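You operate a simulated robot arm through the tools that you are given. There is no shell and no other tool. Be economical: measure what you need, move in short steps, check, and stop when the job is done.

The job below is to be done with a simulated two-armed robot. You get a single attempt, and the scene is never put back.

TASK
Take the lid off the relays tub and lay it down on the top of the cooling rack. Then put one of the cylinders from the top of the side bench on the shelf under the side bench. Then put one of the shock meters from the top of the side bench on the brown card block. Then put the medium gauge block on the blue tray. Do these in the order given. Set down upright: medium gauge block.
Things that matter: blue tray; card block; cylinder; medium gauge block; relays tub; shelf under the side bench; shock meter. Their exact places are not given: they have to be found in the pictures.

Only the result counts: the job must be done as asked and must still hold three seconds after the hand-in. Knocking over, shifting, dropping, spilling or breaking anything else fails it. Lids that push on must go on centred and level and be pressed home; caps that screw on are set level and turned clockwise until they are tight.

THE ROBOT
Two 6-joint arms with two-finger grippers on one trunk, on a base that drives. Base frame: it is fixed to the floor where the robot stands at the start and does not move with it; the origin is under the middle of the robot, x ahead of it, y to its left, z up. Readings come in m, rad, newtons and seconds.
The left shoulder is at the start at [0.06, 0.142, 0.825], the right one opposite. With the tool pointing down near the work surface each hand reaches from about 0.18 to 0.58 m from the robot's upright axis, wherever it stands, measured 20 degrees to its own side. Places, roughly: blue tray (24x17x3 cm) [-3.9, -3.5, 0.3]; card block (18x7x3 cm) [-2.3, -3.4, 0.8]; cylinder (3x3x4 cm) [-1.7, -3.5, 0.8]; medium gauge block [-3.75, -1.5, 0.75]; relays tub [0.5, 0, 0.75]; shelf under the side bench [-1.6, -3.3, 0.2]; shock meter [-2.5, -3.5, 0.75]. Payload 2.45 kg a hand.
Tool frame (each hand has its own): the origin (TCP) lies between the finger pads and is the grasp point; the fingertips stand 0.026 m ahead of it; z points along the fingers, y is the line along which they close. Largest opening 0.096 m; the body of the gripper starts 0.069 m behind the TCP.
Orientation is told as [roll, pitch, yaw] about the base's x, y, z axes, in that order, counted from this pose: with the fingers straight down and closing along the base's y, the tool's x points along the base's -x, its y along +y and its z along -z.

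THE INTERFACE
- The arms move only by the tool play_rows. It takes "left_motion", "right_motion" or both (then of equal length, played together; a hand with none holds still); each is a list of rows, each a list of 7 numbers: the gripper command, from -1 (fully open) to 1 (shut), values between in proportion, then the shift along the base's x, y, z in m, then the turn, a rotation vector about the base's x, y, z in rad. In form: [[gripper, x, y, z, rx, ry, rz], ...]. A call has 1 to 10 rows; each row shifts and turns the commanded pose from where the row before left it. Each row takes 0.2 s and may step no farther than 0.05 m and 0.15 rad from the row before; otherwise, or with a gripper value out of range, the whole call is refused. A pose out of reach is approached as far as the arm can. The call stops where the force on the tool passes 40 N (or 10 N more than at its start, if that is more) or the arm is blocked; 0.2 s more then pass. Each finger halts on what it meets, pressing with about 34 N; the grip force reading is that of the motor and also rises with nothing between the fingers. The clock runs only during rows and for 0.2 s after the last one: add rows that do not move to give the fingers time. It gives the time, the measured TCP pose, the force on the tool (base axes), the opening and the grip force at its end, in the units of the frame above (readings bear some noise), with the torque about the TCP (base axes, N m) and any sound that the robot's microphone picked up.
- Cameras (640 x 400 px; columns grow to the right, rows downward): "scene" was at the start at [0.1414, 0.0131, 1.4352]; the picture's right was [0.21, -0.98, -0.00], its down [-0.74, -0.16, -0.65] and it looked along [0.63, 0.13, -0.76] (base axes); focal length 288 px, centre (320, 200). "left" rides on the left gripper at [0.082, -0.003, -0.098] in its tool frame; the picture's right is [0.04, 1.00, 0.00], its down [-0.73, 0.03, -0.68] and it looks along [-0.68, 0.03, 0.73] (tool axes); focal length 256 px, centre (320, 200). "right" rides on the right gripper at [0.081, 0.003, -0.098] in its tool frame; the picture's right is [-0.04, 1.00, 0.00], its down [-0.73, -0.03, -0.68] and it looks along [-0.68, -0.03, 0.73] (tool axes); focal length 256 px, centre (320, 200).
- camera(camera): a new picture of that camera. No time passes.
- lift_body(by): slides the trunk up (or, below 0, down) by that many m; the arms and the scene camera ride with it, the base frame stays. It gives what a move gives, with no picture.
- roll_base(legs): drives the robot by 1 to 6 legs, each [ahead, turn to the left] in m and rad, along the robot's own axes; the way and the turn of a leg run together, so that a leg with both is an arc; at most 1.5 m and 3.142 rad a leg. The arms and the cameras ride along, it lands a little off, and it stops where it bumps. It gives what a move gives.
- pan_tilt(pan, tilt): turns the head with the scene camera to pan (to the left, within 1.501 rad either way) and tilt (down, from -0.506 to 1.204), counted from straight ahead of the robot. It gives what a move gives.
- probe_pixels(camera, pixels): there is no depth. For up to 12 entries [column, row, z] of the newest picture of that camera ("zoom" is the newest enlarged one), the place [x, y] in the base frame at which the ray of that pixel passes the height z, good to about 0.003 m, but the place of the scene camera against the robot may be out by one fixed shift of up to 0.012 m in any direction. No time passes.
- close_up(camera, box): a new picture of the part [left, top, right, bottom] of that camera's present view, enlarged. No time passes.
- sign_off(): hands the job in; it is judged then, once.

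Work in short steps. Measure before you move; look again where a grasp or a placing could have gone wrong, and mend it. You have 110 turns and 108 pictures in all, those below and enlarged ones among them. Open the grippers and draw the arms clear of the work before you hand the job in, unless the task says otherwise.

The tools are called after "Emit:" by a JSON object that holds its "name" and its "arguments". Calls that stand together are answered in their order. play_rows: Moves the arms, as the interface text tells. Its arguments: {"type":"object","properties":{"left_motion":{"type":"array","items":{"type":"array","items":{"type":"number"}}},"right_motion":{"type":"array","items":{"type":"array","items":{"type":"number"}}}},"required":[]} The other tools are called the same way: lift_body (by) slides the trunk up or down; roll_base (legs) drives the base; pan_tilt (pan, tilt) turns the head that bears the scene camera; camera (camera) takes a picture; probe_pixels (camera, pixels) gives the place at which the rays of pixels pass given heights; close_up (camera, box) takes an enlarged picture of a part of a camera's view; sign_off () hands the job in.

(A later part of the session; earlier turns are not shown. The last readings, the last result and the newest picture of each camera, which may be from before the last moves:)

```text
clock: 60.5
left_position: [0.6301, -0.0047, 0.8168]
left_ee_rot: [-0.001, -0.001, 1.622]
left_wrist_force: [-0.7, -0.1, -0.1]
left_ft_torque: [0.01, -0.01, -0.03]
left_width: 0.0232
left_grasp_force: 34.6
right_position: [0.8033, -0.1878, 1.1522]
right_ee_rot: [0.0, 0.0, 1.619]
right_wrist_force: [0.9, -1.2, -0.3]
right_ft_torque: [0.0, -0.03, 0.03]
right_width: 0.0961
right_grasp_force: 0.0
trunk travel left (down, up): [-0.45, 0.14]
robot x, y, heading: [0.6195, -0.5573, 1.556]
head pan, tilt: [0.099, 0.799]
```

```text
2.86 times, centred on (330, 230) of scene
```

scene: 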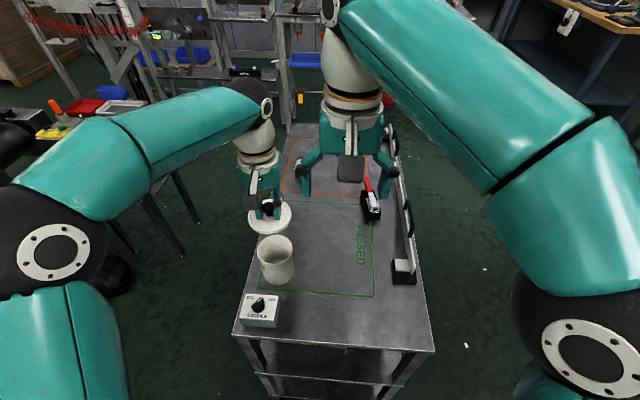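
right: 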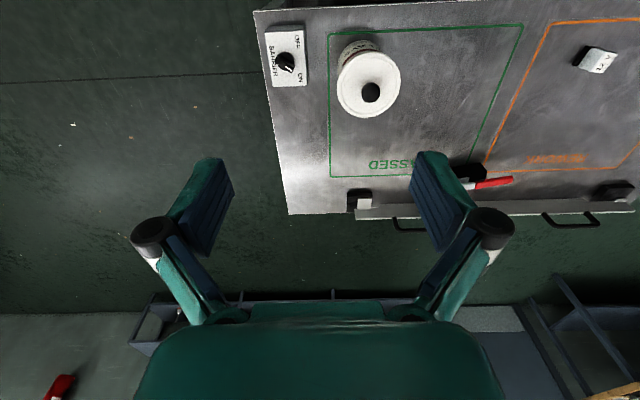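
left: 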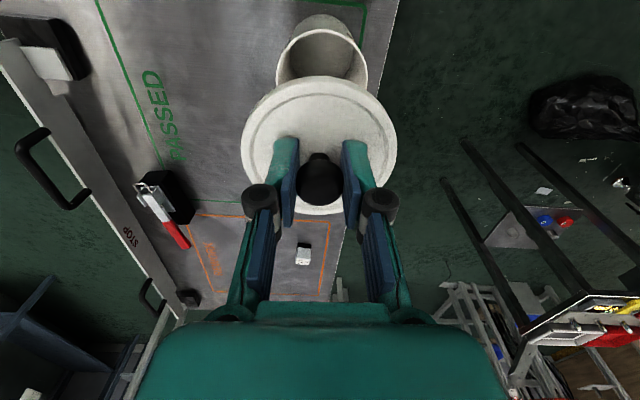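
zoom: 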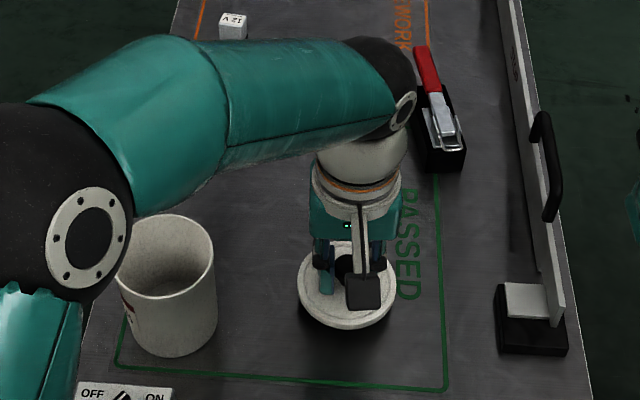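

Emit:
{"name": "play_rows", "arguments": {"left_motion": [[1, 0, 0, -0.005, 0, 0, 0], [1, 0, 0, -0.005, 0, 0, 0], [1, 0, 0, 0, 0, 0, 0]]}}

Emit:
{"name": "play_rows", "arguments": {"left_motion": [[1, 0, 0, -0.004, 0, 0, 0], [1, 0, 0, 0, 0, 0, 0]]}}

Emit:
{"name": "close_up", "arguments": {"camera": "scene", "box": [220, 160, 440, 300]}}

```text
clock: 61.3
left_position: [0.6301, -0.0058, 0.8065]
left_ee_rot: [-0.001, -0.004, 1.62]
left_wrist_force: [-0.3, -0.3, -1.1]
left_ft_torque: [-0.02, 0.04, 0.01]
left_width: 0.023
left_grasp_force: 34.6
right_position: [0.8022, -0.1876, 1.1501]
right_ee_rot: [0.001, 0.0, 1.619]
right_wrist_force: [-0.3, -0.8, 0.0]
right_ft_torque: [0.02, -0.03, -0.02]
right_width: 0.096
right_grasp_force: 0.1
trunk travel left (down, up): [-0.45, 0.14]
robot x, y, heading: [0.6174, -0.5577, 1.554]
head pan, tilt: [0.099, 0.799]
```

```text
clock: 61.9
left_position: [0.6305, -0.0046, 0.8018]
left_ee_rot: [0.0, -0.003, 1.622]
left_wrist_force: [-0.4, 0.3, -0.7]
left_ft_torque: [-0.03, 0.0, 0.0]
left_width: 0.0231
left_grasp_force: 33.9
right_position: [0.8039, -0.1884, 1.1502]
right_ee_rot: [0.0, 0.0, 1.621]
right_wrist_force: [-0.5, -0.7, 0.1]
right_ft_torque: [-0.01, -0.02, 0.0]
right_width: 0.096
right_grasp_force: 0.1
trunk travel left (down, up): [-0.45, 0.14]
robot x, y, heading: [0.6221, -0.5586, 1.556]
head pan, tilt: [0.099, 0.799]
```

```text
2.86 times, centred on (330, 230) of scene
```

zoom: 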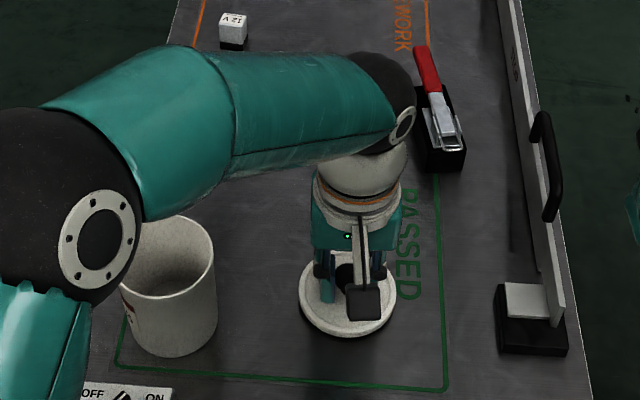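

Emit:
{"name": "play_rows", "arguments": {"left_motion": [[1, 0, 0, -0.003, 0, 0, 0], [1, 0, 0, -0.003, 0, 0, 0], [1, 0, 0, 0, 0, 0, 0]]}}

Emit:
{"name": "close_up", "arguments": {"camera": "scene", "box": [290, 210, 370, 290]}}

```text
clock: 62.7
left_position: [0.6302, -0.0054, 0.7973]
left_ee_rot: [-0.001, -0.004, 1.621]
left_wrist_force: [0.1, -0.6, 0.0]
left_ft_torque: [-0.02, 0.02, -0.01]
left_width: 0.0234
left_grasp_force: 33.9
right_position: [0.8036, -0.1886, 1.1515]
right_ee_rot: [0.0, -0.002, 1.619]
right_wrist_force: [0.1, -0.4, -0.2]
right_ft_torque: [0.0, -0.02, -0.02]
right_width: 0.0961
right_grasp_force: 0.0
trunk travel left (down, up): [-0.45, 0.14]
robot x, y, heading: [0.6211, -0.5573, 1.556]
head pan, tilt: [0.099, 0.799]
```

```text
5.00 times, centred on (330, 250) of scene
```

zoom: 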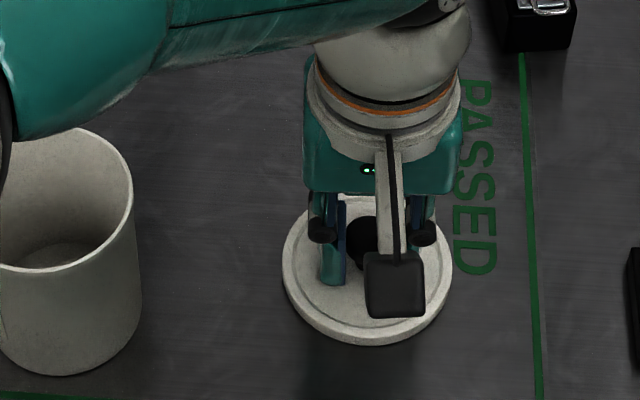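

Emit:
{"name": "play_rows", "arguments": {"left_motion": [[1, 0, 0, -0.003, 0, 0, 0], [1, 0, 0, -0.003, 0, 0, 0], [1, 0, 0, 0, 0, 0, 0]]}}

Emit:
{"name": "play_rows", "arguments": {"left_motion": [[1, 0, 0, -0.003, 0, 0, 0], [1, 0, 0, 0, 0, 0, 0]]}}

Emit:
{"name": "close_up", "arguments": {"camera": "scene", "box": [290, 210, 370, 290]}}

```text
clock: 63.5
left_position: [0.6303, -0.0045, 0.7963]
left_ee_rot: [-0.001, -0.01, 1.622]
left_wrist_force: [0.9, 1.2, 29.5]
left_ft_torque: [-0.61, -0.01, -0.02]
left_width: 0.0234
left_grasp_force: 34.3
right_position: [0.8036, -0.1898, 1.1529]
right_ee_rot: [0.001, -0.001, 1.62]
right_wrist_force: [0.9, 0.4, 0.1]
right_ft_torque: [0.04, 0.04, -0.01]
right_width: 0.0959
right_grasp_force: 0.1
trunk travel left (down, up): [-0.45, 0.14]
robot x, y, heading: [0.6179, -0.5592, 1.561]
head pan, tilt: [0.099, 0.799]
```

```text
clock: 63.9
left_position: [0.6323, -0.0031, 0.7957]
left_ee_rot: [-0.005, -0.014, 1.625]
left_wrist_force: [-0.6, -3.2, 13.4]
left_ft_torque: [-0.44, 0.18, 0.05]
left_width: 0.0234
left_grasp_force: 34.2
right_position: [0.8031, -0.189, 1.1519]
right_ee_rot: [0.0, 0.0, 1.618]
right_wrist_force: [-0.1, 0.0, -0.3]
right_ft_torque: [-0.01, 0.0, -0.03]
right_width: 0.0959
right_grasp_force: 0.1
trunk travel left (down, up): [-0.45, 0.14]
robot x, y, heading: [0.6202, -0.5611, 1.554]
head pan, tilt: [0.099, 0.799]
stopped in row 2 (left hand): the force on the tool passed its limit at 42 N (the readings are from after the stop); the commanded pose is now the measured one
```

```text
5.00 times, centred on (330, 250) of scene
```

zoom: 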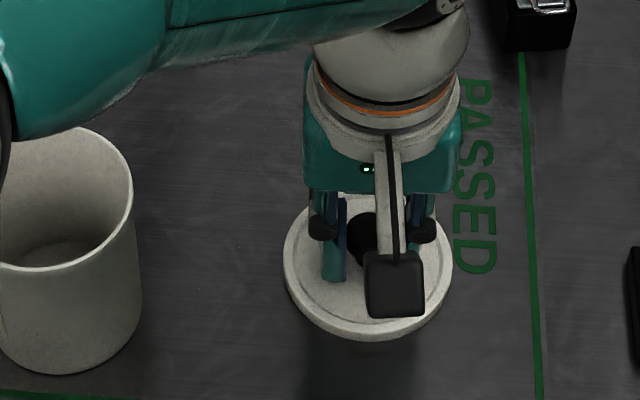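

Contact (≈30 N up) at TCP z 0.796: the lid is on the surface. I release and rise.

Emit:
{"name": "play_rows", "arguments": {"left_motion": [[1, 0, 0, 0.001, 0, 0, 0], [-1, 0, 0, 0, 0, 0, 0], [-1, 0, 0, 0, 0, 0, 0], [-1, 0, 0, 0, 0, 0, 0], [-1, 0, 0, 0.03, 0, 0, 0], [-1, 0, 0, 0.05, 0, 0, 0], [-1, 0, 0, 0.05, 0, 0, 0], [-1, 0, 0, 0.05, 0, 0, 0], [-1, 0, 0, 0.05, 0, 0, 0], [-1, 0, 0, 0.05, 0, 0, 0]]}}

Emit:
{"name": "camera", "arguments": {"camera": "scene"}}

```text
clock: 66.1
left_position: [0.6307, -0.0053, 1.0747]
left_ee_rot: [-0.004, -0.012, 1.619]
left_wrist_force: [0.5, 0.4, 0.4]
left_ft_torque: [0.02, -0.05, 0.03]
left_width: 0.0959
left_grasp_force: 0.0
right_position: [0.8045, -0.188, 1.1516]
right_ee_rot: [0.002, 0.001, 1.62]
right_wrist_force: [-0.5, -0.1, 0.1]
right_ft_torque: [-0.04, 0.07, -0.02]
right_width: 0.0957
right_grasp_force: 0.1
trunk travel left (down, up): [-0.45, 0.14]
robot x, y, heading: [0.6208, -0.5547, 1.554]
head pan, tilt: [0.099, 0.799]
```

```text
68 pictures are left
```

scene: 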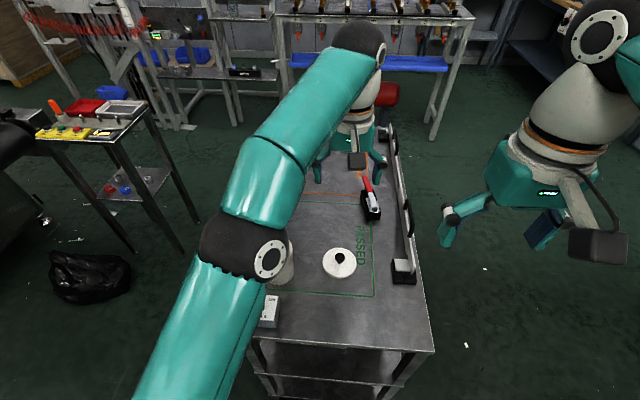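

The lid lies flat at (340,262). I back off and turn toward the side bench.

Emit:
{"name": "roll_base", "arguments": {"legs": [[-0.45, 0], [0, 0.9], [0, 0.9], [0, 0.9]]}}

Emit:
{"name": "pan_tilt", "arguments": {"pan": -0.35, "tilt": 0.4}}

Emit:
{"name": "camera", "arguments": {"camera": "scene"}}

```text
clock: 70.5
left_position: [0.337, -0.5313, 1.0767]
left_ee_rot: [-0.006, -0.01, 2.176]
left_wrist_force: [-0.6, 0.6, -0.3]
left_ft_torque: [0.02, -0.01, 0.0]
left_width: 0.0958
left_grasp_force: 0.1
right_position: [0.58, -0.5937, 1.1534]
right_ee_rot: [-0.001, 0.0, 2.177]
right_wrist_force: [-0.3, -0.4, 0.1]
right_ft_torque: [0.0, -0.04, -0.01]
right_width: 0.0961
right_grasp_force: 0.1
trunk travel left (down, up): [-0.45, 0.14]
robot x, y, heading: [0.6372, -0.9953, 2.115]
head pan, tilt: [0.099, 0.799]
stopped in leg 2: the robot was blocked; the commanded pose is now the measured one
```

```text
clock: 71.4
left_position: [0.3372, -0.5306, 1.0776]
left_ee_rot: [-0.005, -0.012, 2.177]
left_wrist_force: [-0.3, -0.2, 0.3]
left_ft_torque: [0.03, -0.03, 0.0]
left_width: 0.096
left_grasp_force: 0.0
right_position: [0.5808, -0.5954, 1.1527]
right_ee_rot: [0.0, 0.0, 2.176]
right_wrist_force: [0.4, -0.3, -0.2]
right_ft_torque: [-0.01, -0.01, -0.01]
right_width: 0.096
right_grasp_force: 0.1
trunk travel left (down, up): [-0.45, 0.14]
robot x, y, heading: [0.64, -0.994, 2.109]
head pan, tilt: [-0.351, 0.4]
```

```text
67 pictures are left
```

scene: 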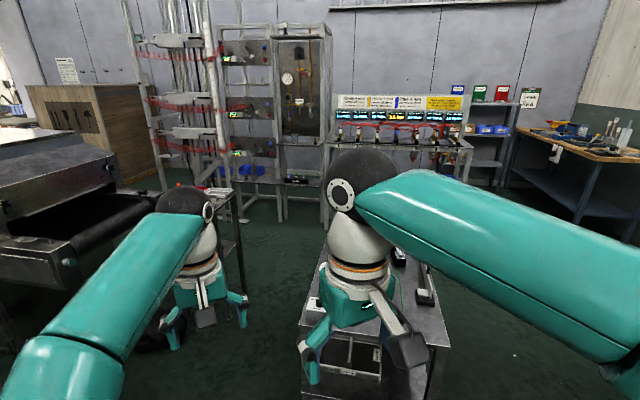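

I continue turning left in separate legs.

Emit:
{"name": "roll_base", "arguments": {"legs": [[0, 0.8]]}}

Emit:
{"name": "roll_base", "arguments": {"legs": [[0, 0.8]]}}

Emit:
{"name": "roll_base", "arguments": {"legs": [[0, 0.6]]}}

Emit:
{"name": "pan_tilt", "arguments": {"pan": 0, "tilt": 0.4}}

Emit:
{"name": "camera", "arguments": {"camera": "scene"}}

```text
clock: 74.3
left_position: [0.0903, -0.8876, 1.077]
left_ee_rot: [-0.007, -0.013, 2.974]
left_wrist_force: [-0.1, -0.9, -0.3]
left_ft_torque: [0.08, -0.02, 0.02]
left_width: 0.0961
left_grasp_force: 0.1
right_position: [0.3051, -0.7594, 1.1542]
right_ee_rot: [-0.003, -0.001, 2.972]
right_wrist_force: [-0.2, -1.4, 0.9]
right_ft_torque: [0.08, 0.0, 0.0]
right_width: 0.096
right_grasp_force: 0.1
trunk travel left (down, up): [-0.45, 0.14]
robot x, y, heading: [0.644, -0.9639, 2.903]
head pan, tilt: [-0.351, 0.4]
stopped in leg 1: the robot was blocked; the commanded pose is now the measured one
```

```text
clock: 77.0
left_position: [0.2016, -1.2971, 1.0769]
left_ee_rot: [-0.004, -0.012, -2.524]
left_wrist_force: [0.6, -0.3, 0.1]
left_ft_torque: [0.02, 0.01, 0.01]
left_width: 0.0959
left_grasp_force: 0.0
right_position: [0.2612, -1.0536, 1.153]
right_ee_rot: [0.001, 0.001, -2.524]
right_wrist_force: [0.1, -1.0, -0.3]
right_ft_torque: [0.05, 0.01, 0.0]
right_width: 0.0959
right_grasp_force: 0.1
trunk travel left (down, up): [-0.45, 0.14]
robot x, y, heading: [0.6255, -0.9309, -2.595]
head pan, tilt: [-0.351, 0.4]
```

```text
clock: 79.3
left_position: [0.4863, -1.4786, 1.0774]
left_ee_rot: [-0.004, -0.012, -1.915]
left_wrist_force: [0.4, 0.3, 0.5]
left_ft_torque: [0.02, -0.03, 0.02]
left_width: 0.096
left_grasp_force: 0.1
right_position: [0.397, -1.2444, 1.154]
right_ee_rot: [0.003, 0.0, -1.914]
right_wrist_force: [-0.8, -0.2, 0.5]
right_ft_torque: [0.01, 0.04, -0.01]
right_width: 0.0959
right_grasp_force: 0.1
trunk travel left (down, up): [-0.45, 0.14]
robot x, y, heading: [0.5993, -0.9234, -1.988]
head pan, tilt: [-0.351, 0.4]
```

```text
clock: 80.1
left_position: [0.4855, -1.477, 1.0773]
left_ee_rot: [-0.003, -0.012, -1.914]
left_wrist_force: [-0.2, 0.0, 0.2]
left_ft_torque: [0.01, -0.01, 0.05]
left_width: 0.096
left_grasp_force: 0.0
right_position: [0.3957, -1.2422, 1.1539]
right_ee_rot: [0.001, 0.0, -1.914]
right_wrist_force: [-0.1, 0.5, 0.6]
right_ft_torque: [-0.01, -0.01, -0.01]
right_width: 0.096
right_grasp_force: 0.0
trunk travel left (down, up): [-0.45, 0.14]
robot x, y, heading: [0.5989, -0.923, -1.987]
head pan, tilt: [0.0, 0.4]
```

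```text
66 pictures are left
```

scene: 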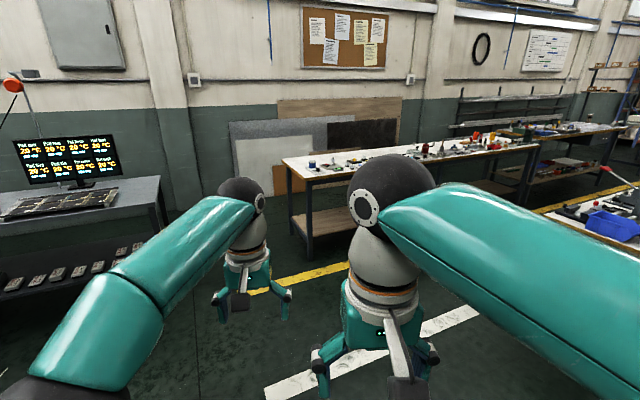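

The monitor station on the left shows temperatures — I zoom in to see whether that could be a cooling rack.

Emit:
{"name": "pan_tilt", "arguments": {"pan": 0.8, "tilt": 0.45}}

Emit:
{"name": "camera", "arguments": {"camera": "scene"}}

Emit:
{"name": "close_up", "arguments": {"camera": "scene", "box": [200, 60, 460, 220]}}

```text
clock: 81.2
left_position: [0.4875, -1.4779, 1.0772]
left_ee_rot: [-0.006, -0.011, -1.915]
left_wrist_force: [-0.2, -0.7, 0.3]
left_ft_torque: [-0.01, 0.0, 0.02]
left_width: 0.0962
left_grasp_force: 0.0
right_position: [0.3966, -1.2431, 1.1553]
right_ee_rot: [0.001, -0.001, -1.913]
right_wrist_force: [0.1, 0.1, -0.6]
right_ft_torque: [-0.02, 0.0, -0.01]
right_width: 0.0961
right_grasp_force: 0.0
trunk travel left (down, up): [-0.45, 0.14]
robot x, y, heading: [0.6034, -0.9248, -1.987]
head pan, tilt: [0.799, 0.45]
```

```text
65 pictures are left
```

scene: 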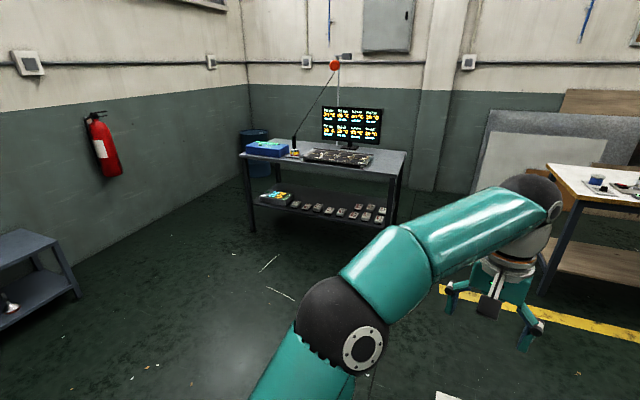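

```text
2.46 times, centred on (330, 140) of scene
```

zoom: 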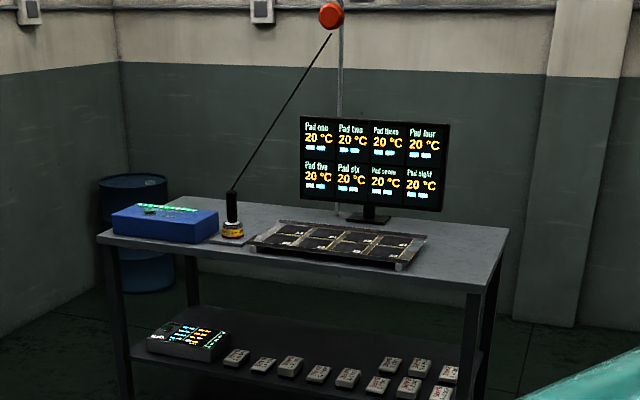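

That's a test station, not a rack; the cart stands as the cooling rack. I drive toward the side bench.

Emit:
{"name": "roll_base", "arguments": {"legs": [[1.3, 0]]}}

Emit:
{"name": "pan_tilt", "arguments": {"pan": -0.5, "tilt": 0.5}}

Emit:
{"name": "camera", "arguments": {"camera": "scene"}}

Emit:
{"name": "probe_pixels", "arguments": {"camera": "scene", "pixels": [[320, 200, 0.8]]}}

```text
clock: 87.9
left_position: [-0.0361, -2.6729, 1.077]
left_ee_rot: [-0.004, -0.012, -1.91]
left_wrist_force: [-0.2, -0.3, -0.5]
left_ft_torque: [0.0, 0.01, 0.0]
left_width: 0.0962
left_grasp_force: 0.1
right_position: [-0.1258, -2.4371, 1.1548]
right_ee_rot: [0.002, 0.001, -1.91]
right_wrist_force: [-0.3, 0.0, 0.3]
right_ft_torque: [0.02, 0.01, 0.0]
right_width: 0.0959
right_grasp_force: 0.0
trunk travel left (down, up): [-0.45, 0.14]
robot x, y, heading: [0.0756, -2.1164, -1.983]
head pan, tilt: [0.799, 0.45]
```

```text
clock: 89.4
left_position: [-0.0357, -2.6714, 1.0788]
left_ee_rot: [-0.006, -0.012, -1.911]
left_wrist_force: [-0.8, -1.1, 0.1]
left_ft_torque: [-0.03, -0.02, 0.0]
left_width: 0.0961
left_grasp_force: 0.0
right_position: [-0.1279, -2.436, 1.1557]
right_ee_rot: [0.002, 0.001, -1.911]
right_wrist_force: [-0.3, 0.8, 0.1]
right_ft_torque: [-0.01, 0.01, 0.0]
right_width: 0.0957
right_grasp_force: 0.1
trunk travel left (down, up): [-0.45, 0.14]
robot x, y, heading: [0.0768, -2.1126, -1.986]
head pan, tilt: [-0.499, 0.499]
```

```text
63 pictures are left
```

scene: 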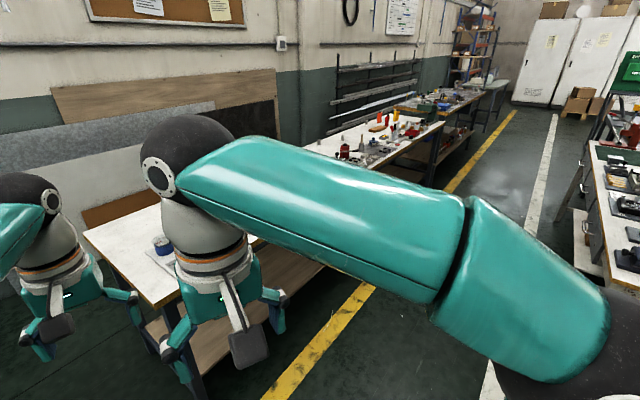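

```text
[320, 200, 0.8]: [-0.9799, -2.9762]
```

I measure the aisle: bench corners, floor lines and centre table edge.

Emit:
{"name": "probe_pixels", "arguments": {"camera": "scene", "pixels": [[445, 122, 0.8], [155, 308, 0.8], [83, 232, 0.8], [360, 290, 0], [510, 115, 0], [545, 170, 0], [600, 180, 0.8], [400, 110, 0.8], [155, 308, 0.75], [385, 150, 0.8]]}}

Emit:
{"name": "close_up", "arguments": {"camera": "scene", "box": [280, 80, 480, 200]}}

```text
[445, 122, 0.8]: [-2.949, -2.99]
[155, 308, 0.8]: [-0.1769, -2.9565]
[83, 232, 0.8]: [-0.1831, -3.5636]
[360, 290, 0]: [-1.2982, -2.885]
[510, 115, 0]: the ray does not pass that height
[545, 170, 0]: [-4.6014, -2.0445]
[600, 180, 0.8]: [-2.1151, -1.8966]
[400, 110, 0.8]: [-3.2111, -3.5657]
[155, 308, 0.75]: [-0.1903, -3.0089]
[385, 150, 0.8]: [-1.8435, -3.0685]
```

```text
3.20 times, centred on (380, 140) of scene
```

zoom: 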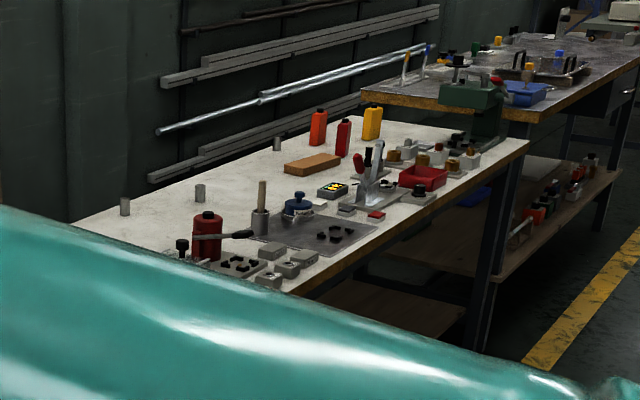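

Grey cylinders at zoom (125,207), (200,193), (277,143); card block at (312,163). I measure their bases.

Emit:
{"name": "probe_pixels", "arguments": {"camera": "zoom", "pixels": [[125, 215, 0.78], [200, 202, 0.78], [277, 150, 0.78], [312, 170, 0.78], [332, 195, 0.78], [298, 215, 0.78], [268, 275, 0.78], [300, 258, 0.78], [527, 150, 0.78], [343, 140, 0.78]]}}

Emit:
{"name": "close_up", "arguments": {"camera": "scene", "box": [300, 100, 400, 180]}}

```text
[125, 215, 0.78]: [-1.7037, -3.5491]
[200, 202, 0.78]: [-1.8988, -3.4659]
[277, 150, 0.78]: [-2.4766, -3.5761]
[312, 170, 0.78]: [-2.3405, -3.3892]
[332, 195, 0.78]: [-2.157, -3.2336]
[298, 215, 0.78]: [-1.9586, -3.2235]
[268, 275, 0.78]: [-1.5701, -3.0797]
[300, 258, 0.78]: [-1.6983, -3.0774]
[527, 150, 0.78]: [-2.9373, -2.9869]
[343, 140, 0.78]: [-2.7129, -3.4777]
```

```text
5.00 times, centred on (350, 140) of scene
```

zoom: 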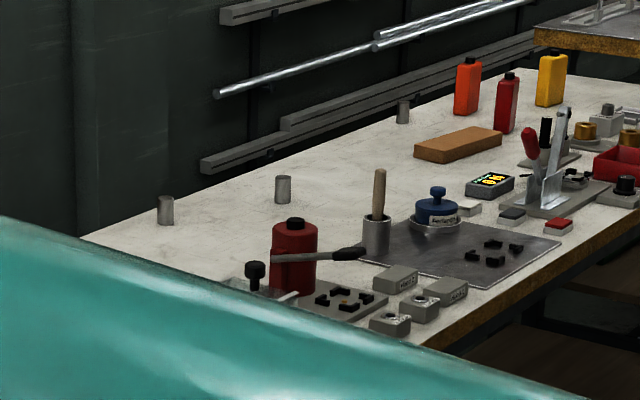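

Bench front edge y≈-2.98, centre table edge y≈-1.9, so the aisle middle is y≈-2.45. The cylinder at (-1.90,-3.47) is the nearest. I raise the trunk for clearance and drive down the aisle.

Emit:
{"name": "lift_body", "arguments": {"by": 0.13}}

Emit:
{"name": "roll_base", "arguments": {"legs": [[0.37, 0]]}}

Emit:
{"name": "roll_base", "arguments": {"legs": [[0, -0.6]]}}

Emit:
{"name": "roll_base", "arguments": {"legs": [[0, -0.52]]}}

```text
clock: 90.9
left_position: [-0.036, -2.6712, 1.2091]
left_ee_rot: [-0.005, -0.012, -1.912]
left_wrist_force: [0.5, 0.2, -0.5]
left_ft_torque: [0.01, 0.01, -0.01]
left_width: 0.096
left_grasp_force: 0.1
right_position: [-0.1269, -2.437, 1.2854]
right_ee_rot: [0.002, -0.001, -1.912]
right_wrist_force: [-0.8, -0.2, -0.4]
right_ft_torque: [-0.03, -0.04, 0.0]
right_width: 0.0961
right_grasp_force: 0.0
trunk travel left (down, up): [-0.58, 0.01]
robot x, y, heading: [0.0805, -2.1136, -1.979]
head pan, tilt: [-0.499, 0.499]
```

```text
clock: 93.3
left_position: [-0.1816, -3.0119, 1.2078]
left_ee_rot: [-0.003, -0.011, -1.909]
left_wrist_force: [0.4, -0.1, -0.8]
left_ft_torque: [0.0, -0.02, 0.0]
left_width: 0.096
left_grasp_force: 0.1
right_position: [-0.2741, -2.7769, 1.2853]
right_ee_rot: [0.001, 0.0, -1.907]
right_wrist_force: [-0.2, -0.5, 0.3]
right_ft_torque: [-0.01, 0.02, 0.0]
right_width: 0.096
right_grasp_force: 0.0
trunk travel left (down, up): [-0.58, 0.01]
robot x, y, heading: [-0.0669, -2.4591, -1.974]
head pan, tilt: [-0.499, 0.499]
```

```text
clock: 95.6
left_position: [-0.4793, -2.8519, 1.2082]
left_ee_rot: [-0.004, -0.011, -2.512]
left_wrist_force: [0.2, 0.2, -0.6]
left_ft_torque: [-0.01, -0.01, -0.01]
left_width: 0.096
left_grasp_force: 0.1
right_position: [-0.4235, -2.607, 1.2859]
right_ee_rot: [0.0, -0.002, -2.511]
right_wrist_force: [-0.3, 0.5, -0.4]
right_ft_torque: [0.03, -0.04, -0.03]
right_width: 0.0959
right_grasp_force: 0.1
trunk travel left (down, up): [-0.58, 0.01]
robot x, y, heading: [-0.0572, -2.4763, -2.582]
head pan, tilt: [-0.499, 0.499]
```

```text
clock: 97.6
left_position: [-0.609, -2.5946, 1.2091]
left_ee_rot: [-0.004, -0.013, -3.027]
left_wrist_force: [0.3, -1.2, -0.8]
left_ft_torque: [0.0, -0.01, 0.02]
left_width: 0.0958
left_grasp_force: 0.1
right_position: [-0.4403, -2.4087, 1.2859]
right_ee_rot: [0.003, 0.0, -3.026]
right_wrist_force: [0.5, -0.1, 0.2]
right_ft_torque: [0.0, -0.02, 0.0]
right_width: 0.0961
right_grasp_force: 0.1
trunk travel left (down, up): [-0.58, 0.01]
robot x, y, heading: [-0.0589, -2.5006, -3.09]
head pan, tilt: [-0.499, 0.499]
```

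I check the aisle ahead before driving it.

Emit:
{"name": "pan_tilt", "arguments": {"pan": 0.0, "tilt": 0.55}}

Emit:
{"name": "camera", "arguments": {"camera": "scene"}}

```text
clock: 98.5
left_position: [-0.6099, -2.595, 1.2088]
left_ee_rot: [-0.006, -0.012, -3.028]
left_wrist_force: [-1.2, -0.3, -0.1]
left_ft_torque: [0.01, 0.01, -0.02]
left_width: 0.0963
left_grasp_force: 0.1
right_position: [-0.4381, -2.4118, 1.2871]
right_ee_rot: [0.002, -0.001, -3.027]
right_wrist_force: [0.0, -0.3, 0.8]
right_ft_torque: [-0.03, 0.02, 0.01]
right_width: 0.096
right_grasp_force: 0.0
trunk travel left (down, up): [-0.58, 0.01]
robot x, y, heading: [-0.061, -2.5023, -3.087]
head pan, tilt: [0.0, 0.55]
```

```text
60 pictures are left
```

scene: 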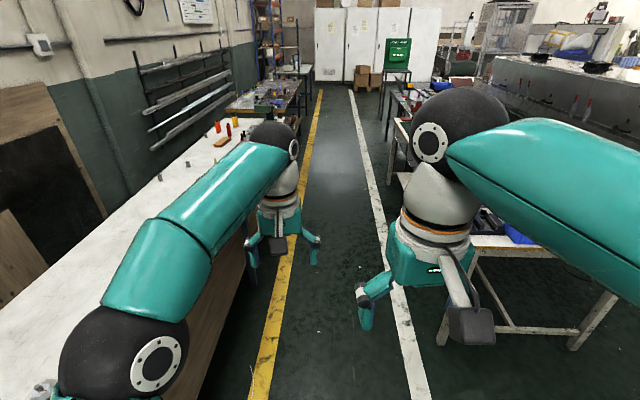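

The aisle is clear. I drive ahead to x≈-1.85.

Emit:
{"name": "roll_base", "arguments": {"legs": [[0, -0.05], [0.9, 0], [0.88, 0]]}}

Emit:
{"name": "roll_base", "arguments": {"legs": [[0, 0.75]]}}

Emit:
{"name": "roll_base", "arguments": {"legs": [[0, 0.75]]}}

Emit:
{"name": "pan_tilt", "arguments": {"pan": 0.0, "tilt": 0.7}}

Emit:
{"name": "camera", "arguments": {"camera": "scene"}}

```text
clock: 107.9
left_position: [-2.3658, -2.5482, 1.2094]
left_ee_rot: [-0.002, -0.01, -3.093]
left_wrist_force: [-0.7, 0.7, -0.4]
left_ft_torque: [0.0, -0.01, 0.01]
left_width: 0.0957
left_grasp_force: 0.1
right_position: [-2.1844, -2.3764, 1.2861]
right_ee_rot: [0.002, 0.001, -3.094]
right_wrist_force: [-0.2, 0.4, -0.7]
right_ft_torque: [0.0, -0.04, 0.02]
right_width: 0.096
right_grasp_force: 0.2
trunk travel left (down, up): [-0.58, 0.01]
robot x, y, heading: [-1.8085, -2.494, 3.122]
head pan, tilt: [0.0, 0.55]
```

```text
clock: 110.6
left_position: [-2.1774, -2.9135, 1.2093]
left_ee_rot: [-0.006, -0.013, -2.34]
left_wrist_force: [0.5, -0.2, -0.4]
left_ft_torque: [-0.01, -0.02, 0.0]
left_width: 0.0962
left_grasp_force: 0.0
right_position: [-2.1632, -2.6633, 1.2861]
right_ee_rot: [-0.002, 0.001, -2.342]
right_wrist_force: [-0.6, 0.1, -0.4]
right_ft_torque: [-0.02, -0.02, 0.04]
right_width: 0.0961
right_grasp_force: 0.0
trunk travel left (down, up): [-0.58, 0.01]
robot x, y, heading: [-1.8308, -2.4715, -2.414]
head pan, tilt: [0.0, 0.55]
```

```text
clock: 113.2
left_position: [-1.7759, -3.035, 1.2096]
left_ee_rot: [-0.002, -0.012, -1.578]
left_wrist_force: [-0.3, -0.1, 0.1]
left_ft_torque: [0.01, 0.0, 0.0]
left_width: 0.0962
left_grasp_force: 0.1
right_position: [-1.9385, -2.8419, 1.2866]
right_ee_rot: [0.001, -0.001, -1.58]
right_wrist_force: [-0.6, 0.4, -0.3]
right_ft_torque: [0.03, -0.03, 0.02]
right_width: 0.0962
right_grasp_force: 0.1
trunk travel left (down, up): [-0.58, 0.01]
robot x, y, heading: [-1.8639, -2.4707, -1.656]
head pan, tilt: [0.0, 0.55]
```

```text
clock: 113.9
left_position: [-1.7755, -3.0313, 1.2097]
left_ee_rot: [-0.006, -0.013, -1.578]
left_wrist_force: [0.5, -0.6, 0.8]
left_ft_torque: [0.03, 0.02, -0.01]
left_width: 0.096
left_grasp_force: 0.0
right_position: [-1.9362, -2.8407, 1.2879]
right_ee_rot: [0.001, 0.0, -1.578]
right_wrist_force: [0.8, 0.6, 0.0]
right_ft_torque: [-0.02, 0.0, 0.0]
right_width: 0.0964
right_grasp_force: 0.0
trunk travel left (down, up): [-0.58, 0.01]
robot x, y, heading: [-1.8632, -2.4679, -1.656]
head pan, tilt: [0.0, 0.7]
```

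```text
59 pictures are left
```

scene: 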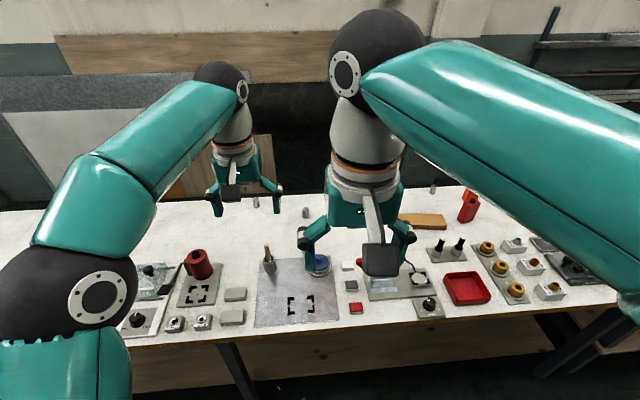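

I enlarge the bench top to identify the shock meters.

Emit:
{"name": "close_up", "arguments": {"camera": "scene", "box": [120, 180, 380, 345]}}

Emit:
{"name": "close_up", "arguments": {"camera": "scene", "box": [340, 175, 620, 345]}}

Emit:
{"name": "probe_pixels", "arguments": {"camera": "scene", "pixels": [[305, 216, 0.78], [256, 206, 0.78], [432, 192, 0.78], [425, 224, 0.78], [330, 335, 0.78], [352, 263, 0.78], [490, 245, 0.78], [515, 245, 0.78], [320, 400, 0.2]]}}

```text
2.42 times, centred on (250, 262) of scene
```

zoom: 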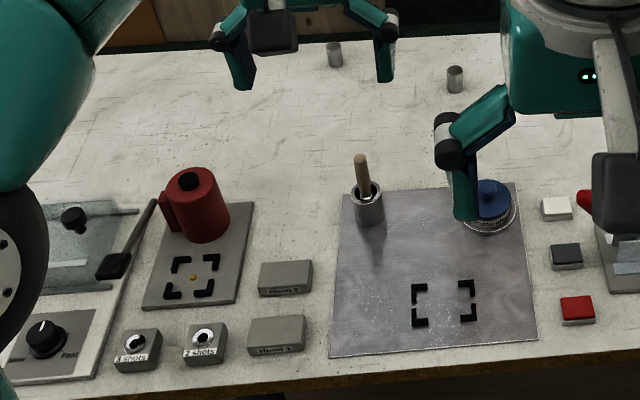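

```text
2.29 times, centred on (480, 260) of scene
```

zoom: 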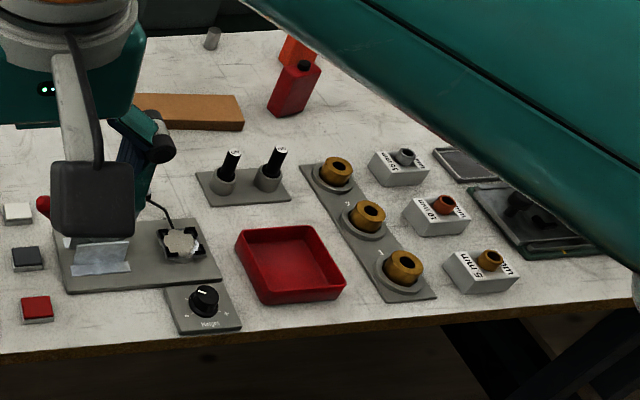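

```text
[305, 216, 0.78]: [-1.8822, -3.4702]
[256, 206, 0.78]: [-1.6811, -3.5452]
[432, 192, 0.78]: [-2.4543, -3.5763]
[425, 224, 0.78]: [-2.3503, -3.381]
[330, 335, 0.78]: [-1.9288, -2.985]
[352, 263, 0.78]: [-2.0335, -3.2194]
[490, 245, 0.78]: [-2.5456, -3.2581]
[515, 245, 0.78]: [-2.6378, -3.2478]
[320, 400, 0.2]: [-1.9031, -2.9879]
```

The orange/red/yellow capped boxes near (-2.6,-3.5) could be the shock meters; I'll check later with a hand camera. First I look down in front to judge the base clearance.

Emit:
{"name": "pan_tilt", "arguments": {"pan": 0.0, "tilt": 1.2}}

Emit:
{"name": "camera", "arguments": {"camera": "scene"}}

Emit:
{"name": "probe_pixels", "arguments": {"camera": "scene", "pixels": [[320, 100, 0.2], [320, 200, 0.2], [320, 300, 0.2], [320, 390, 0.2], [320, 390, 0.5], [320, 200, 0.78]]}}

```text
clock: 114.8
left_position: [-1.7756, -3.0334, 1.2104]
left_ee_rot: [-0.003, -0.013, -1.579]
left_wrist_force: [-0.7, 0.3, 0.5]
left_ft_torque: [0.0, -0.03, 0.0]
left_width: 0.0961
left_grasp_force: 0.0
right_position: [-1.938, -2.8417, 1.2874]
right_ee_rot: [0.003, 0.0, -1.577]
right_wrist_force: [-0.7, 0.8, -0.5]
right_ft_torque: [0.0, -0.03, 0.0]
right_width: 0.0959
right_grasp_force: 0.1
trunk travel left (down, up): [-0.58, 0.01]
robot x, y, heading: [-1.8662, -2.4735, -1.658]
head pan, tilt: [0.0, 1.201]
```

```text
56 pictures are left
```

scene: 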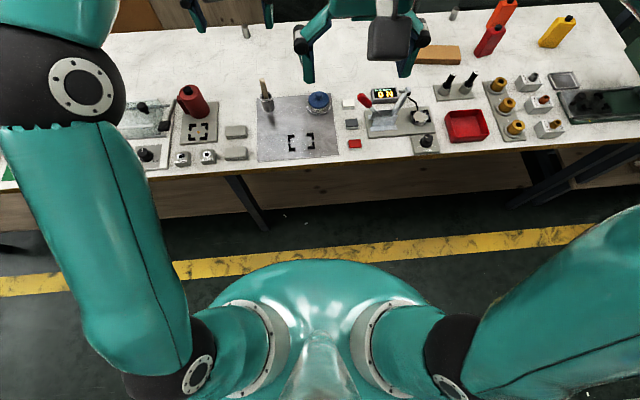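

```text
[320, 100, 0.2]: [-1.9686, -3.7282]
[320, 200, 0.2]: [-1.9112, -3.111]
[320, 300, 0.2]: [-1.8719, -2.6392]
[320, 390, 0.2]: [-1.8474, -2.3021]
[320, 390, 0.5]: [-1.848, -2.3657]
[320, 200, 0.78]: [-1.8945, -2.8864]
```

The base dome and bench give room to come closer. I drive 0.19 m ahead.

Emit:
{"name": "roll_base", "arguments": {"legs": [[0.19, 0]]}}

Emit:
{"name": "play_rows", "arguments": {"left_motion": [[-1, -0.04, -0.02, 0, 0, 0, 0.15], [-1, -0.04, -0.02, 0, 0, 0, 0.15], [-1, -0.03, -0.02, 0, 0, 0, 0.15], [-1, 0, 0, 0, 0, 0, 0.15], [-1, 0, 0, 0, 0, 0, 0.15], [-1, 0, 0, 0, 0, 0, 0.15], [-1, 0, 0, 0, 0, 0, 0.15], [-1, 0, 0, 0, 0, 0, 0.15], [-1, 0, 0, 0, 0, 0, 0.15], [-1, 0, 0, 0, 0, 0, 0.15]], "right_motion": [[-1, -0.04, 0, 0, 0, 0, 0], [-1, -0.04, 0, 0, 0, 0, 0], [-1, -0.04, 0, 0, 0, 0, 0], [-1, -0.04, 0, 0, 0, 0, 0], [-1, -0.04, 0, 0, 0, 0, 0], [-1, -0.03, 0, 0, 0, 0, 0], [-1, 0, 0, 0, 0, 0, 0], [-1, 0, 0, 0, 0, 0, 0], [-1, 0, 0, 0, 0, 0, 0], [-1, 0, 0, 0, 0, 0, 0]]}}

Emit:
{"name": "play_rows", "arguments": {"left_motion": [[-1, 0, 0, 0, 0, 0, 0.15], [-1, 0, 0, 0, 0, 0, 0.15], [-1, 0, 0, 0, 0, 0, 0.15], [-1, 0, 0, 0, 0, 0, 0.15], [-1, 0, 0, 0, 0, 0, 0.15], [-1, 0, 0, 0, 0, 0, 0.15], [-1, 0, 0, 0, 0, 0, 0.15], [-1, 0, 0, 0, 0, 0, 0.15], [-1, 0, 0, 0, 0, 0, 0.15], [-1, 0, 0, 0, 0, 0, 0.15]]}}

```text
clock: 116.4
left_position: [-1.7905, -3.2249, 1.2104]
left_ee_rot: [-0.002, -0.009, -1.578]
left_wrist_force: [-0.6, -1.0, -0.1]
left_ft_torque: [0.02, 0.01, 0.01]
left_width: 0.096
left_grasp_force: 0.0
right_position: [-1.9541, -3.0336, 1.2868]
right_ee_rot: [0.0, -0.001, -1.577]
right_wrist_force: [-0.4, -0.2, 0.0]
right_ft_torque: [0.03, 0.0, 0.0]
right_width: 0.0959
right_grasp_force: 0.2
trunk travel left (down, up): [-0.58, 0.01]
robot x, y, heading: [-1.8803, -2.6577, -1.653]
head pan, tilt: [0.0, 1.201]
```

```text
clock: 118.6
left_position: [-1.8918, -3.2423, 1.1907]
left_ee_rot: [-0.005, -0.012, -0.075]
left_wrist_force: [-0.3, -0.2, 0.2]
left_ft_torque: [-0.01, -0.03, 0.01]
left_width: 0.0962
left_grasp_force: 0.0
left hand out of reach, approached as far as the arm can: row 2, 3
right_position: [-2.1855, -3.0315, 1.2898]
right_ee_rot: [-0.001, 0.0, -1.575]
right_wrist_force: [-0.1, 0.3, 1.1]
right_ft_torque: [0.0, 0.01, 0.02]
right_width: 0.096
right_grasp_force: 0.2
trunk travel left (down, up): [-0.58, 0.01]
robot x, y, heading: [-1.8791, -2.6643, -1.658]
head pan, tilt: [0.0, 1.201]
```

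```text
clock: 120.8
left_position: [-1.895, -3.2481, 1.1714]
left_ee_rot: [-0.006, -0.014, 1.022]
left_wrist_force: [0.7, -0.1, -0.5]
left_ft_torque: [-0.02, 0.02, -0.03]
left_width: 0.0959
left_grasp_force: 0.1
left hand out of reach, approached as far as the arm can: row 3, 8, 9, 10
right_position: [-2.1864, -3.032, 1.2883]
right_ee_rot: [0.0, 0.0, -1.576]
right_wrist_force: [0.1, -0.2, 0.4]
right_ft_torque: [0.0, 0.02, -0.04]
right_width: 0.0961
right_grasp_force: 0.1
trunk travel left (down, up): [-0.58, 0.01]
robot x, y, heading: [-1.8789, -2.6592, -1.66]
head pan, tilt: [0.0, 1.201]
```

The wrist yaw stops near 1.02 (flipped, 0.54 short), which lets the fingers point along heading ≈-2.1 with the camera on top. I test tilting the tool forward from here.

Emit:
{"name": "play_rows", "arguments": {"left_motion": [[-1, 0, 0, 0, -0.125, 0.075, 0], [-1, 0, 0, 0, -0.125, 0.075, 0], [-1, 0, 0, 0, -0.125, 0.075, 0], [-1, 0, 0, 0, -0.125, 0.075, 0], [-1, 0, 0, 0, -0.125, 0.075, 0], [-1, 0, 0, 0, -0.125, 0.075, 0], [-1, 0, 0, 0, -0.125, 0.075, 0]]}}

Emit:
{"name": "camera", "arguments": {"camera": "left"}}

```text
clock: 122.4
left_position: [-1.897, -3.2528, 1.1745]
left_ee_rot: [-0.002, 0.032, 1.022]
left_wrist_force: [0.1, -0.2, 0.3]
left_ft_torque: [0.01, 0.01, -0.02]
left_width: 0.096
left_grasp_force: 0.0
left hand out of reach, approached as far as the arm can: row 1, 2, 3, 4, 5, 6, 7
right_position: [-2.1848, -3.032, 1.2884]
right_ee_rot: [0.0, -0.001, -1.576]
right_wrist_force: [-0.1, 0.4, -0.2]
right_ft_torque: [0.0, 0.0, 0.01]
right_width: 0.0962
right_grasp_force: 0.1
trunk travel left (down, up): [-0.58, 0.01]
robot x, y, heading: [-1.8799, -2.6583, -1.661]
head pan, tilt: [0.0, 1.201]
```

```text
55 pictures are left
```

left: 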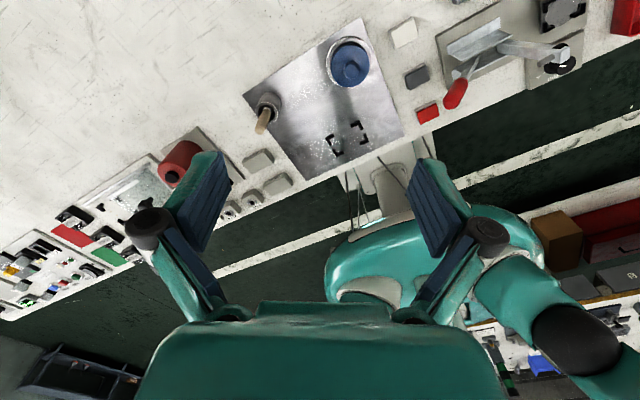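

The flipped pose can't tilt. I unwind the yaw and will instead tilt ~45° in the ordinary orientation.

Emit:
{"name": "play_rows", "arguments": {"left_motion": [[-1, 0, 0.03, 0, 0, 0, -0.15], [-1, 0, 0.03, 0, 0, 0, -0.15], [-1, 0, 0.03, 0, 0, 0, -0.15], [-1, 0, 0.03, 0, 0, 0, -0.15], [-1, 0, 0.03, 0, 0, 0, -0.15], [-1, 0, 0, 0, 0, 0, -0.15], [-1, 0, 0, 0, 0, 0, -0.15], [-1, 0, 0, 0, 0, 0, -0.15], [-1, 0, 0, 0, 0, 0, -0.15], [-1, 0, 0, 0, 0, 0, -0.15]]}}

Emit:
{"name": "play_rows", "arguments": {"left_motion": [[-1, 0, 0, 0, 0, 0, -0.15], [-1, 0, 0, 0, 0, 0, -0.15], [-1, 0, 0, 0, 0, 0, -0.15], [-1, 0, 0, 0, 0, 0, -0.15], [-1, 0, 0, 0, 0, 0, -0.15], [-1, 0, 0, 0, 0, 0, -0.15], [-1, 0, 0, 0, 0, 0, -0.15], [-1, 0, 0, 0, 0, 0, 0]]}}

```text
clock: 124.6
left_position: [-1.9301, -3.1748, 1.1807]
left_ee_rot: [-0.004, 0.03, -0.482]
left_wrist_force: [0.4, 0.5, -1.2]
left_ft_torque: [-0.01, 0.02, -0.05]
left_width: 0.0958
left_grasp_force: 0.1
left hand out of reach, approached as far as the arm can: row 1, 2, 3
right_position: [-2.1848, -3.0329, 1.2892]
right_ee_rot: [-0.001, 0.001, -1.575]
right_wrist_force: [0.3, 0.9, 0.2]
right_ft_torque: [0.0, 0.01, -0.01]
right_width: 0.0958
right_grasp_force: 0.2
trunk travel left (down, up): [-0.58, 0.01]
robot x, y, heading: [-1.8807, -2.6614, -1.656]
head pan, tilt: [0.0, 1.201]
```

```text
clock: 126.4
left_position: [-1.9315, -3.1768, 1.1825]
left_ee_rot: [-0.004, 0.032, -1.528]
left_wrist_force: [-0.9, -0.4, 0.1]
left_ft_torque: [0.04, -0.01, -0.03]
left_width: 0.0962
left_grasp_force: 0.0
right_position: [-2.1842, -3.033, 1.2878]
right_ee_rot: [0.0, -0.001, -1.574]
right_wrist_force: [0.6, 0.6, 0.0]
right_ft_torque: [-0.03, 0.02, 0.03]
right_width: 0.0959
right_grasp_force: 0.1
trunk travel left (down, up): [-0.58, 0.01]
robot x, y, heading: [-1.8824, -2.6614, -1.657]
head pan, tilt: [0.0, 1.201]
```

Now tilt forward (rotation about -x) while shifting over x≈-1.885.

Emit:
{"name": "play_rows", "arguments": {"left_motion": [[-1, 0.01, 0, -0.03, -0.15, 0, 0], [-1, 0.01, 0, -0.03, -0.15, 0, 0], [-1, 0.01, 0, -0.03, -0.15, 0, 0], [-1, 0.01, 0, -0.03, -0.15, 0, 0], [-1, 0.006, -0.03, -0.03, -0.15, 0, 0], [-1, 0, -0.05, 0, 0, 0, 0], [-1, 0, -0.05, 0, 0, 0, 0], [-1, 0, -0.05, 0, 0, 0, 0]]}}

Emit:
{"name": "camera", "arguments": {"camera": "left"}}

```text
clock: 128.2
left_position: [-1.8851, -3.3574, 1.0278]
left_ee_rot: [-0.044, -0.716, -1.514]
left_wrist_force: [-0.3, -0.1, -0.2]
left_ft_torque: [0.02, -0.02, 0.03]
left_width: 0.0959
left_grasp_force: 0.0
right_position: [-2.1839, -3.0336, 1.2874]
right_ee_rot: [-0.001, 0.0, -1.577]
right_wrist_force: [-0.2, 0.9, 0.0]
right_ft_torque: [0.04, 0.02, -0.02]
right_width: 0.0959
right_grasp_force: 0.0
trunk travel left (down, up): [-0.58, 0.01]
robot x, y, heading: [-1.8828, -2.6609, -1.655]
head pan, tilt: [0.0, 1.201]
```

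```text
54 pictures are left
```

left: 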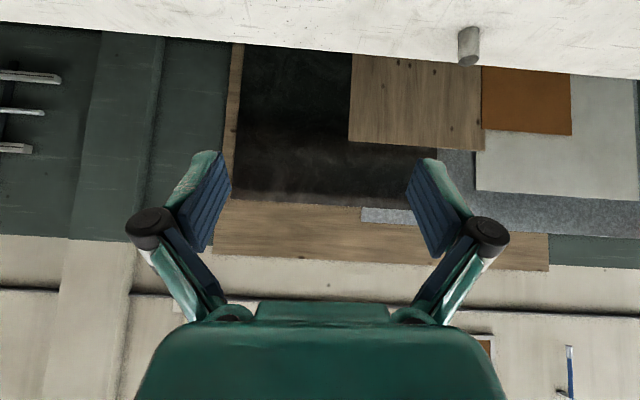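

The 41° tilt reaches well. I descend to z≈0.85 short of the cylinder, then check with the scene camera.

Emit:
{"name": "play_rows", "arguments": {"left_motion": [[-1, 0, -0.01, -0.045, 0, 0, 0], [-1, 0, 0, -0.045, 0, 0, 0], [-1, 0, 0, -0.045, 0, 0, 0], [-1, 0, 0, -0.045, 0, 0, 0]]}}

Emit:
{"name": "pan_tilt", "arguments": {"pan": 0.1, "tilt": 0.75}}

Emit:
{"name": "camera", "arguments": {"camera": "scene"}}

Emit:
{"name": "camera", "arguments": {"camera": "left"}}

```text
clock: 129.2
left_position: [-1.8849, -3.3662, 0.8492]
left_ee_rot: [-0.044, -0.717, -1.512]
left_wrist_force: [0.7, -0.8, 0.1]
left_ft_torque: [-0.02, 0.0, 0.0]
left_width: 0.0956
left_grasp_force: 0.0
right_position: [-2.1855, -3.0324, 1.2876]
right_ee_rot: [0.0, 0.0, -1.576]
right_wrist_force: [-0.1, 1.2, 0.3]
right_ft_torque: [0.01, 0.01, 0.0]
right_width: 0.0959
right_grasp_force: 0.1
trunk travel left (down, up): [-0.58, 0.01]
robot x, y, heading: [-1.8808, -2.6609, -1.657]
head pan, tilt: [0.0, 1.201]
```

```text
clock: 130.1
left_position: [-1.8839, -3.3666, 0.8503]
left_ee_rot: [-0.045, -0.717, -1.512]
left_wrist_force: [0.0, 1.1, -0.5]
left_ft_torque: [0.04, -0.01, -0.02]
left_width: 0.0962
left_grasp_force: 0.1
right_position: [-2.1846, -3.0325, 1.2874]
right_ee_rot: [0.0, 0.0, -1.577]
right_wrist_force: [-0.6, 0.2, 0.5]
right_ft_torque: [0.02, 0.01, -0.01]
right_width: 0.096
right_grasp_force: 0.0
trunk travel left (down, up): [-0.58, 0.01]
robot x, y, heading: [-1.8824, -2.6613, -1.659]
head pan, tilt: [0.099, 0.75]
```

```text
53 pictures are left
```

scene: 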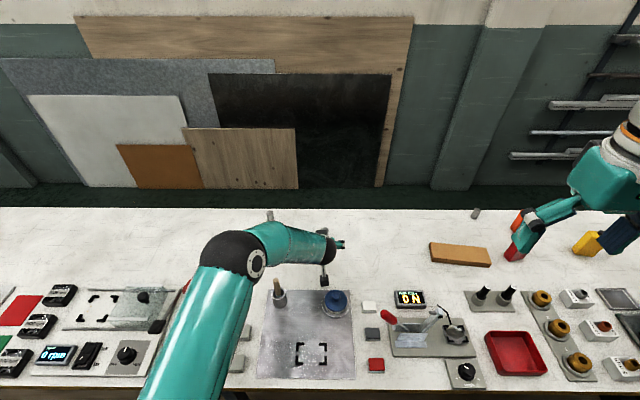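

```text
52 pictures are left
```

left: 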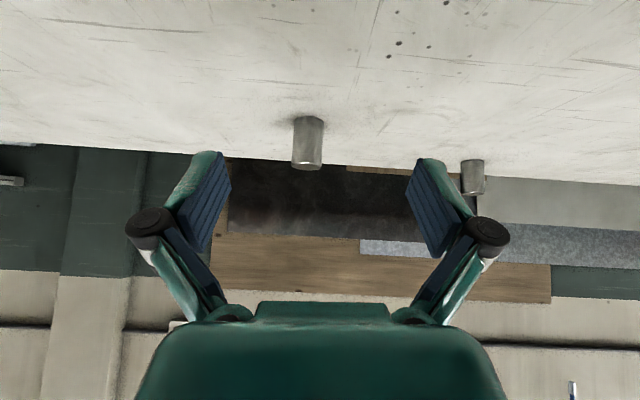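

The cylinder is centred between the fingers at (308,143); I measure it with the hand camera.

Emit:
{"name": "probe_pixels", "arguments": {"camera": "left", "pixels": [[310, 118, 0.78], [310, 118, 0.77], [310, 118, 0.75], [307, 165, 0.82], [307, 165, 0.81], [307, 165, 0.79], [320, 186, 0.849]]}}

Emit:
{"name": "probe_pixels", "arguments": {"camera": "scene", "pixels": [[463, 262, 0.78], [432, 257, 0.78], [488, 267, 0.78], [517, 256, 0.78], [577, 252, 0.78], [475, 218, 0.78]]}}

```text
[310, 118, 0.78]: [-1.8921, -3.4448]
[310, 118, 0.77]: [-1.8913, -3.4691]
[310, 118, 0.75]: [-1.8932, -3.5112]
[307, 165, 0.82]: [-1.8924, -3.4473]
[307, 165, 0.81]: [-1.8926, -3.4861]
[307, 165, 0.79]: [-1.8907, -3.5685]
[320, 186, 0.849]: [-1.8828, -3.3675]
```

```text
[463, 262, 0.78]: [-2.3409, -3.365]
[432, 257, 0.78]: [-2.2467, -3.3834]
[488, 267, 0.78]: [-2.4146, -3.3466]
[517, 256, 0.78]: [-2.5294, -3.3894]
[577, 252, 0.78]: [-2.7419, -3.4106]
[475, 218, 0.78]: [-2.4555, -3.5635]
```

Cylinder ≈ (-1.891,-3.468), top ≈0.812, bench top ≈0.775. I move forward over it, lower to straddle it, and close.

Emit:
{"name": "play_rows", "arguments": {"left_motion": [[-1, -0.007, -0.04, 0, 0, 0, 0], [-1, 0, -0.04, 0, 0, 0, 0], [-1, 0, -0.021, -0.01, 0, 0, 0], [-1, 0, 0, -0.015, 0, 0, 0], [-1, 0, 0, -0.014, 0, 0, 0], [-1, 0, 0, 0, 0, 0, 0]]}}

Emit:
{"name": "camera", "arguments": {"camera": "left"}}

```text
clock: 131.5
left_position: [-1.8922, -3.4608, 0.8131]
left_ee_rot: [-0.044, -0.718, -1.512]
left_wrist_force: [-0.4, -0.8, 0.1]
left_ft_torque: [-0.01, 0.01, 0.0]
left_width: 0.0956
left_grasp_force: 0.1
left hand out of reach, approached as far as the arm can: row 4
right_position: [-2.1846, -3.0323, 1.2878]
right_ee_rot: [0.001, 0.0, -1.575]
right_wrist_force: [0.4, 0.6, 1.0]
right_ft_torque: [-0.01, -0.01, -0.04]
right_width: 0.0959
right_grasp_force: 0.0
trunk travel left (down, up): [-0.58, 0.01]
robot x, y, heading: [-1.8799, -2.6571, -1.658]
head pan, tilt: [0.099, 0.75]
```

```text
51 pictures are left
```

left: 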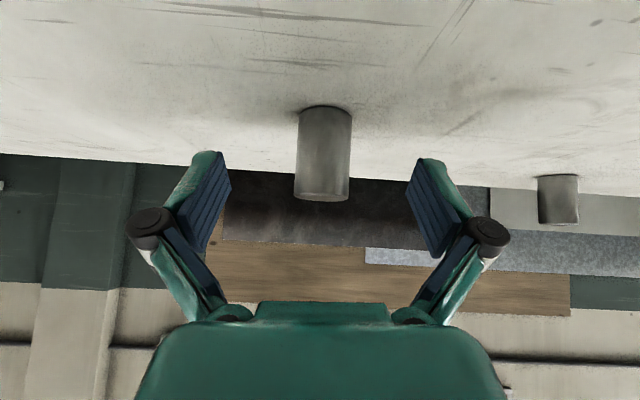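

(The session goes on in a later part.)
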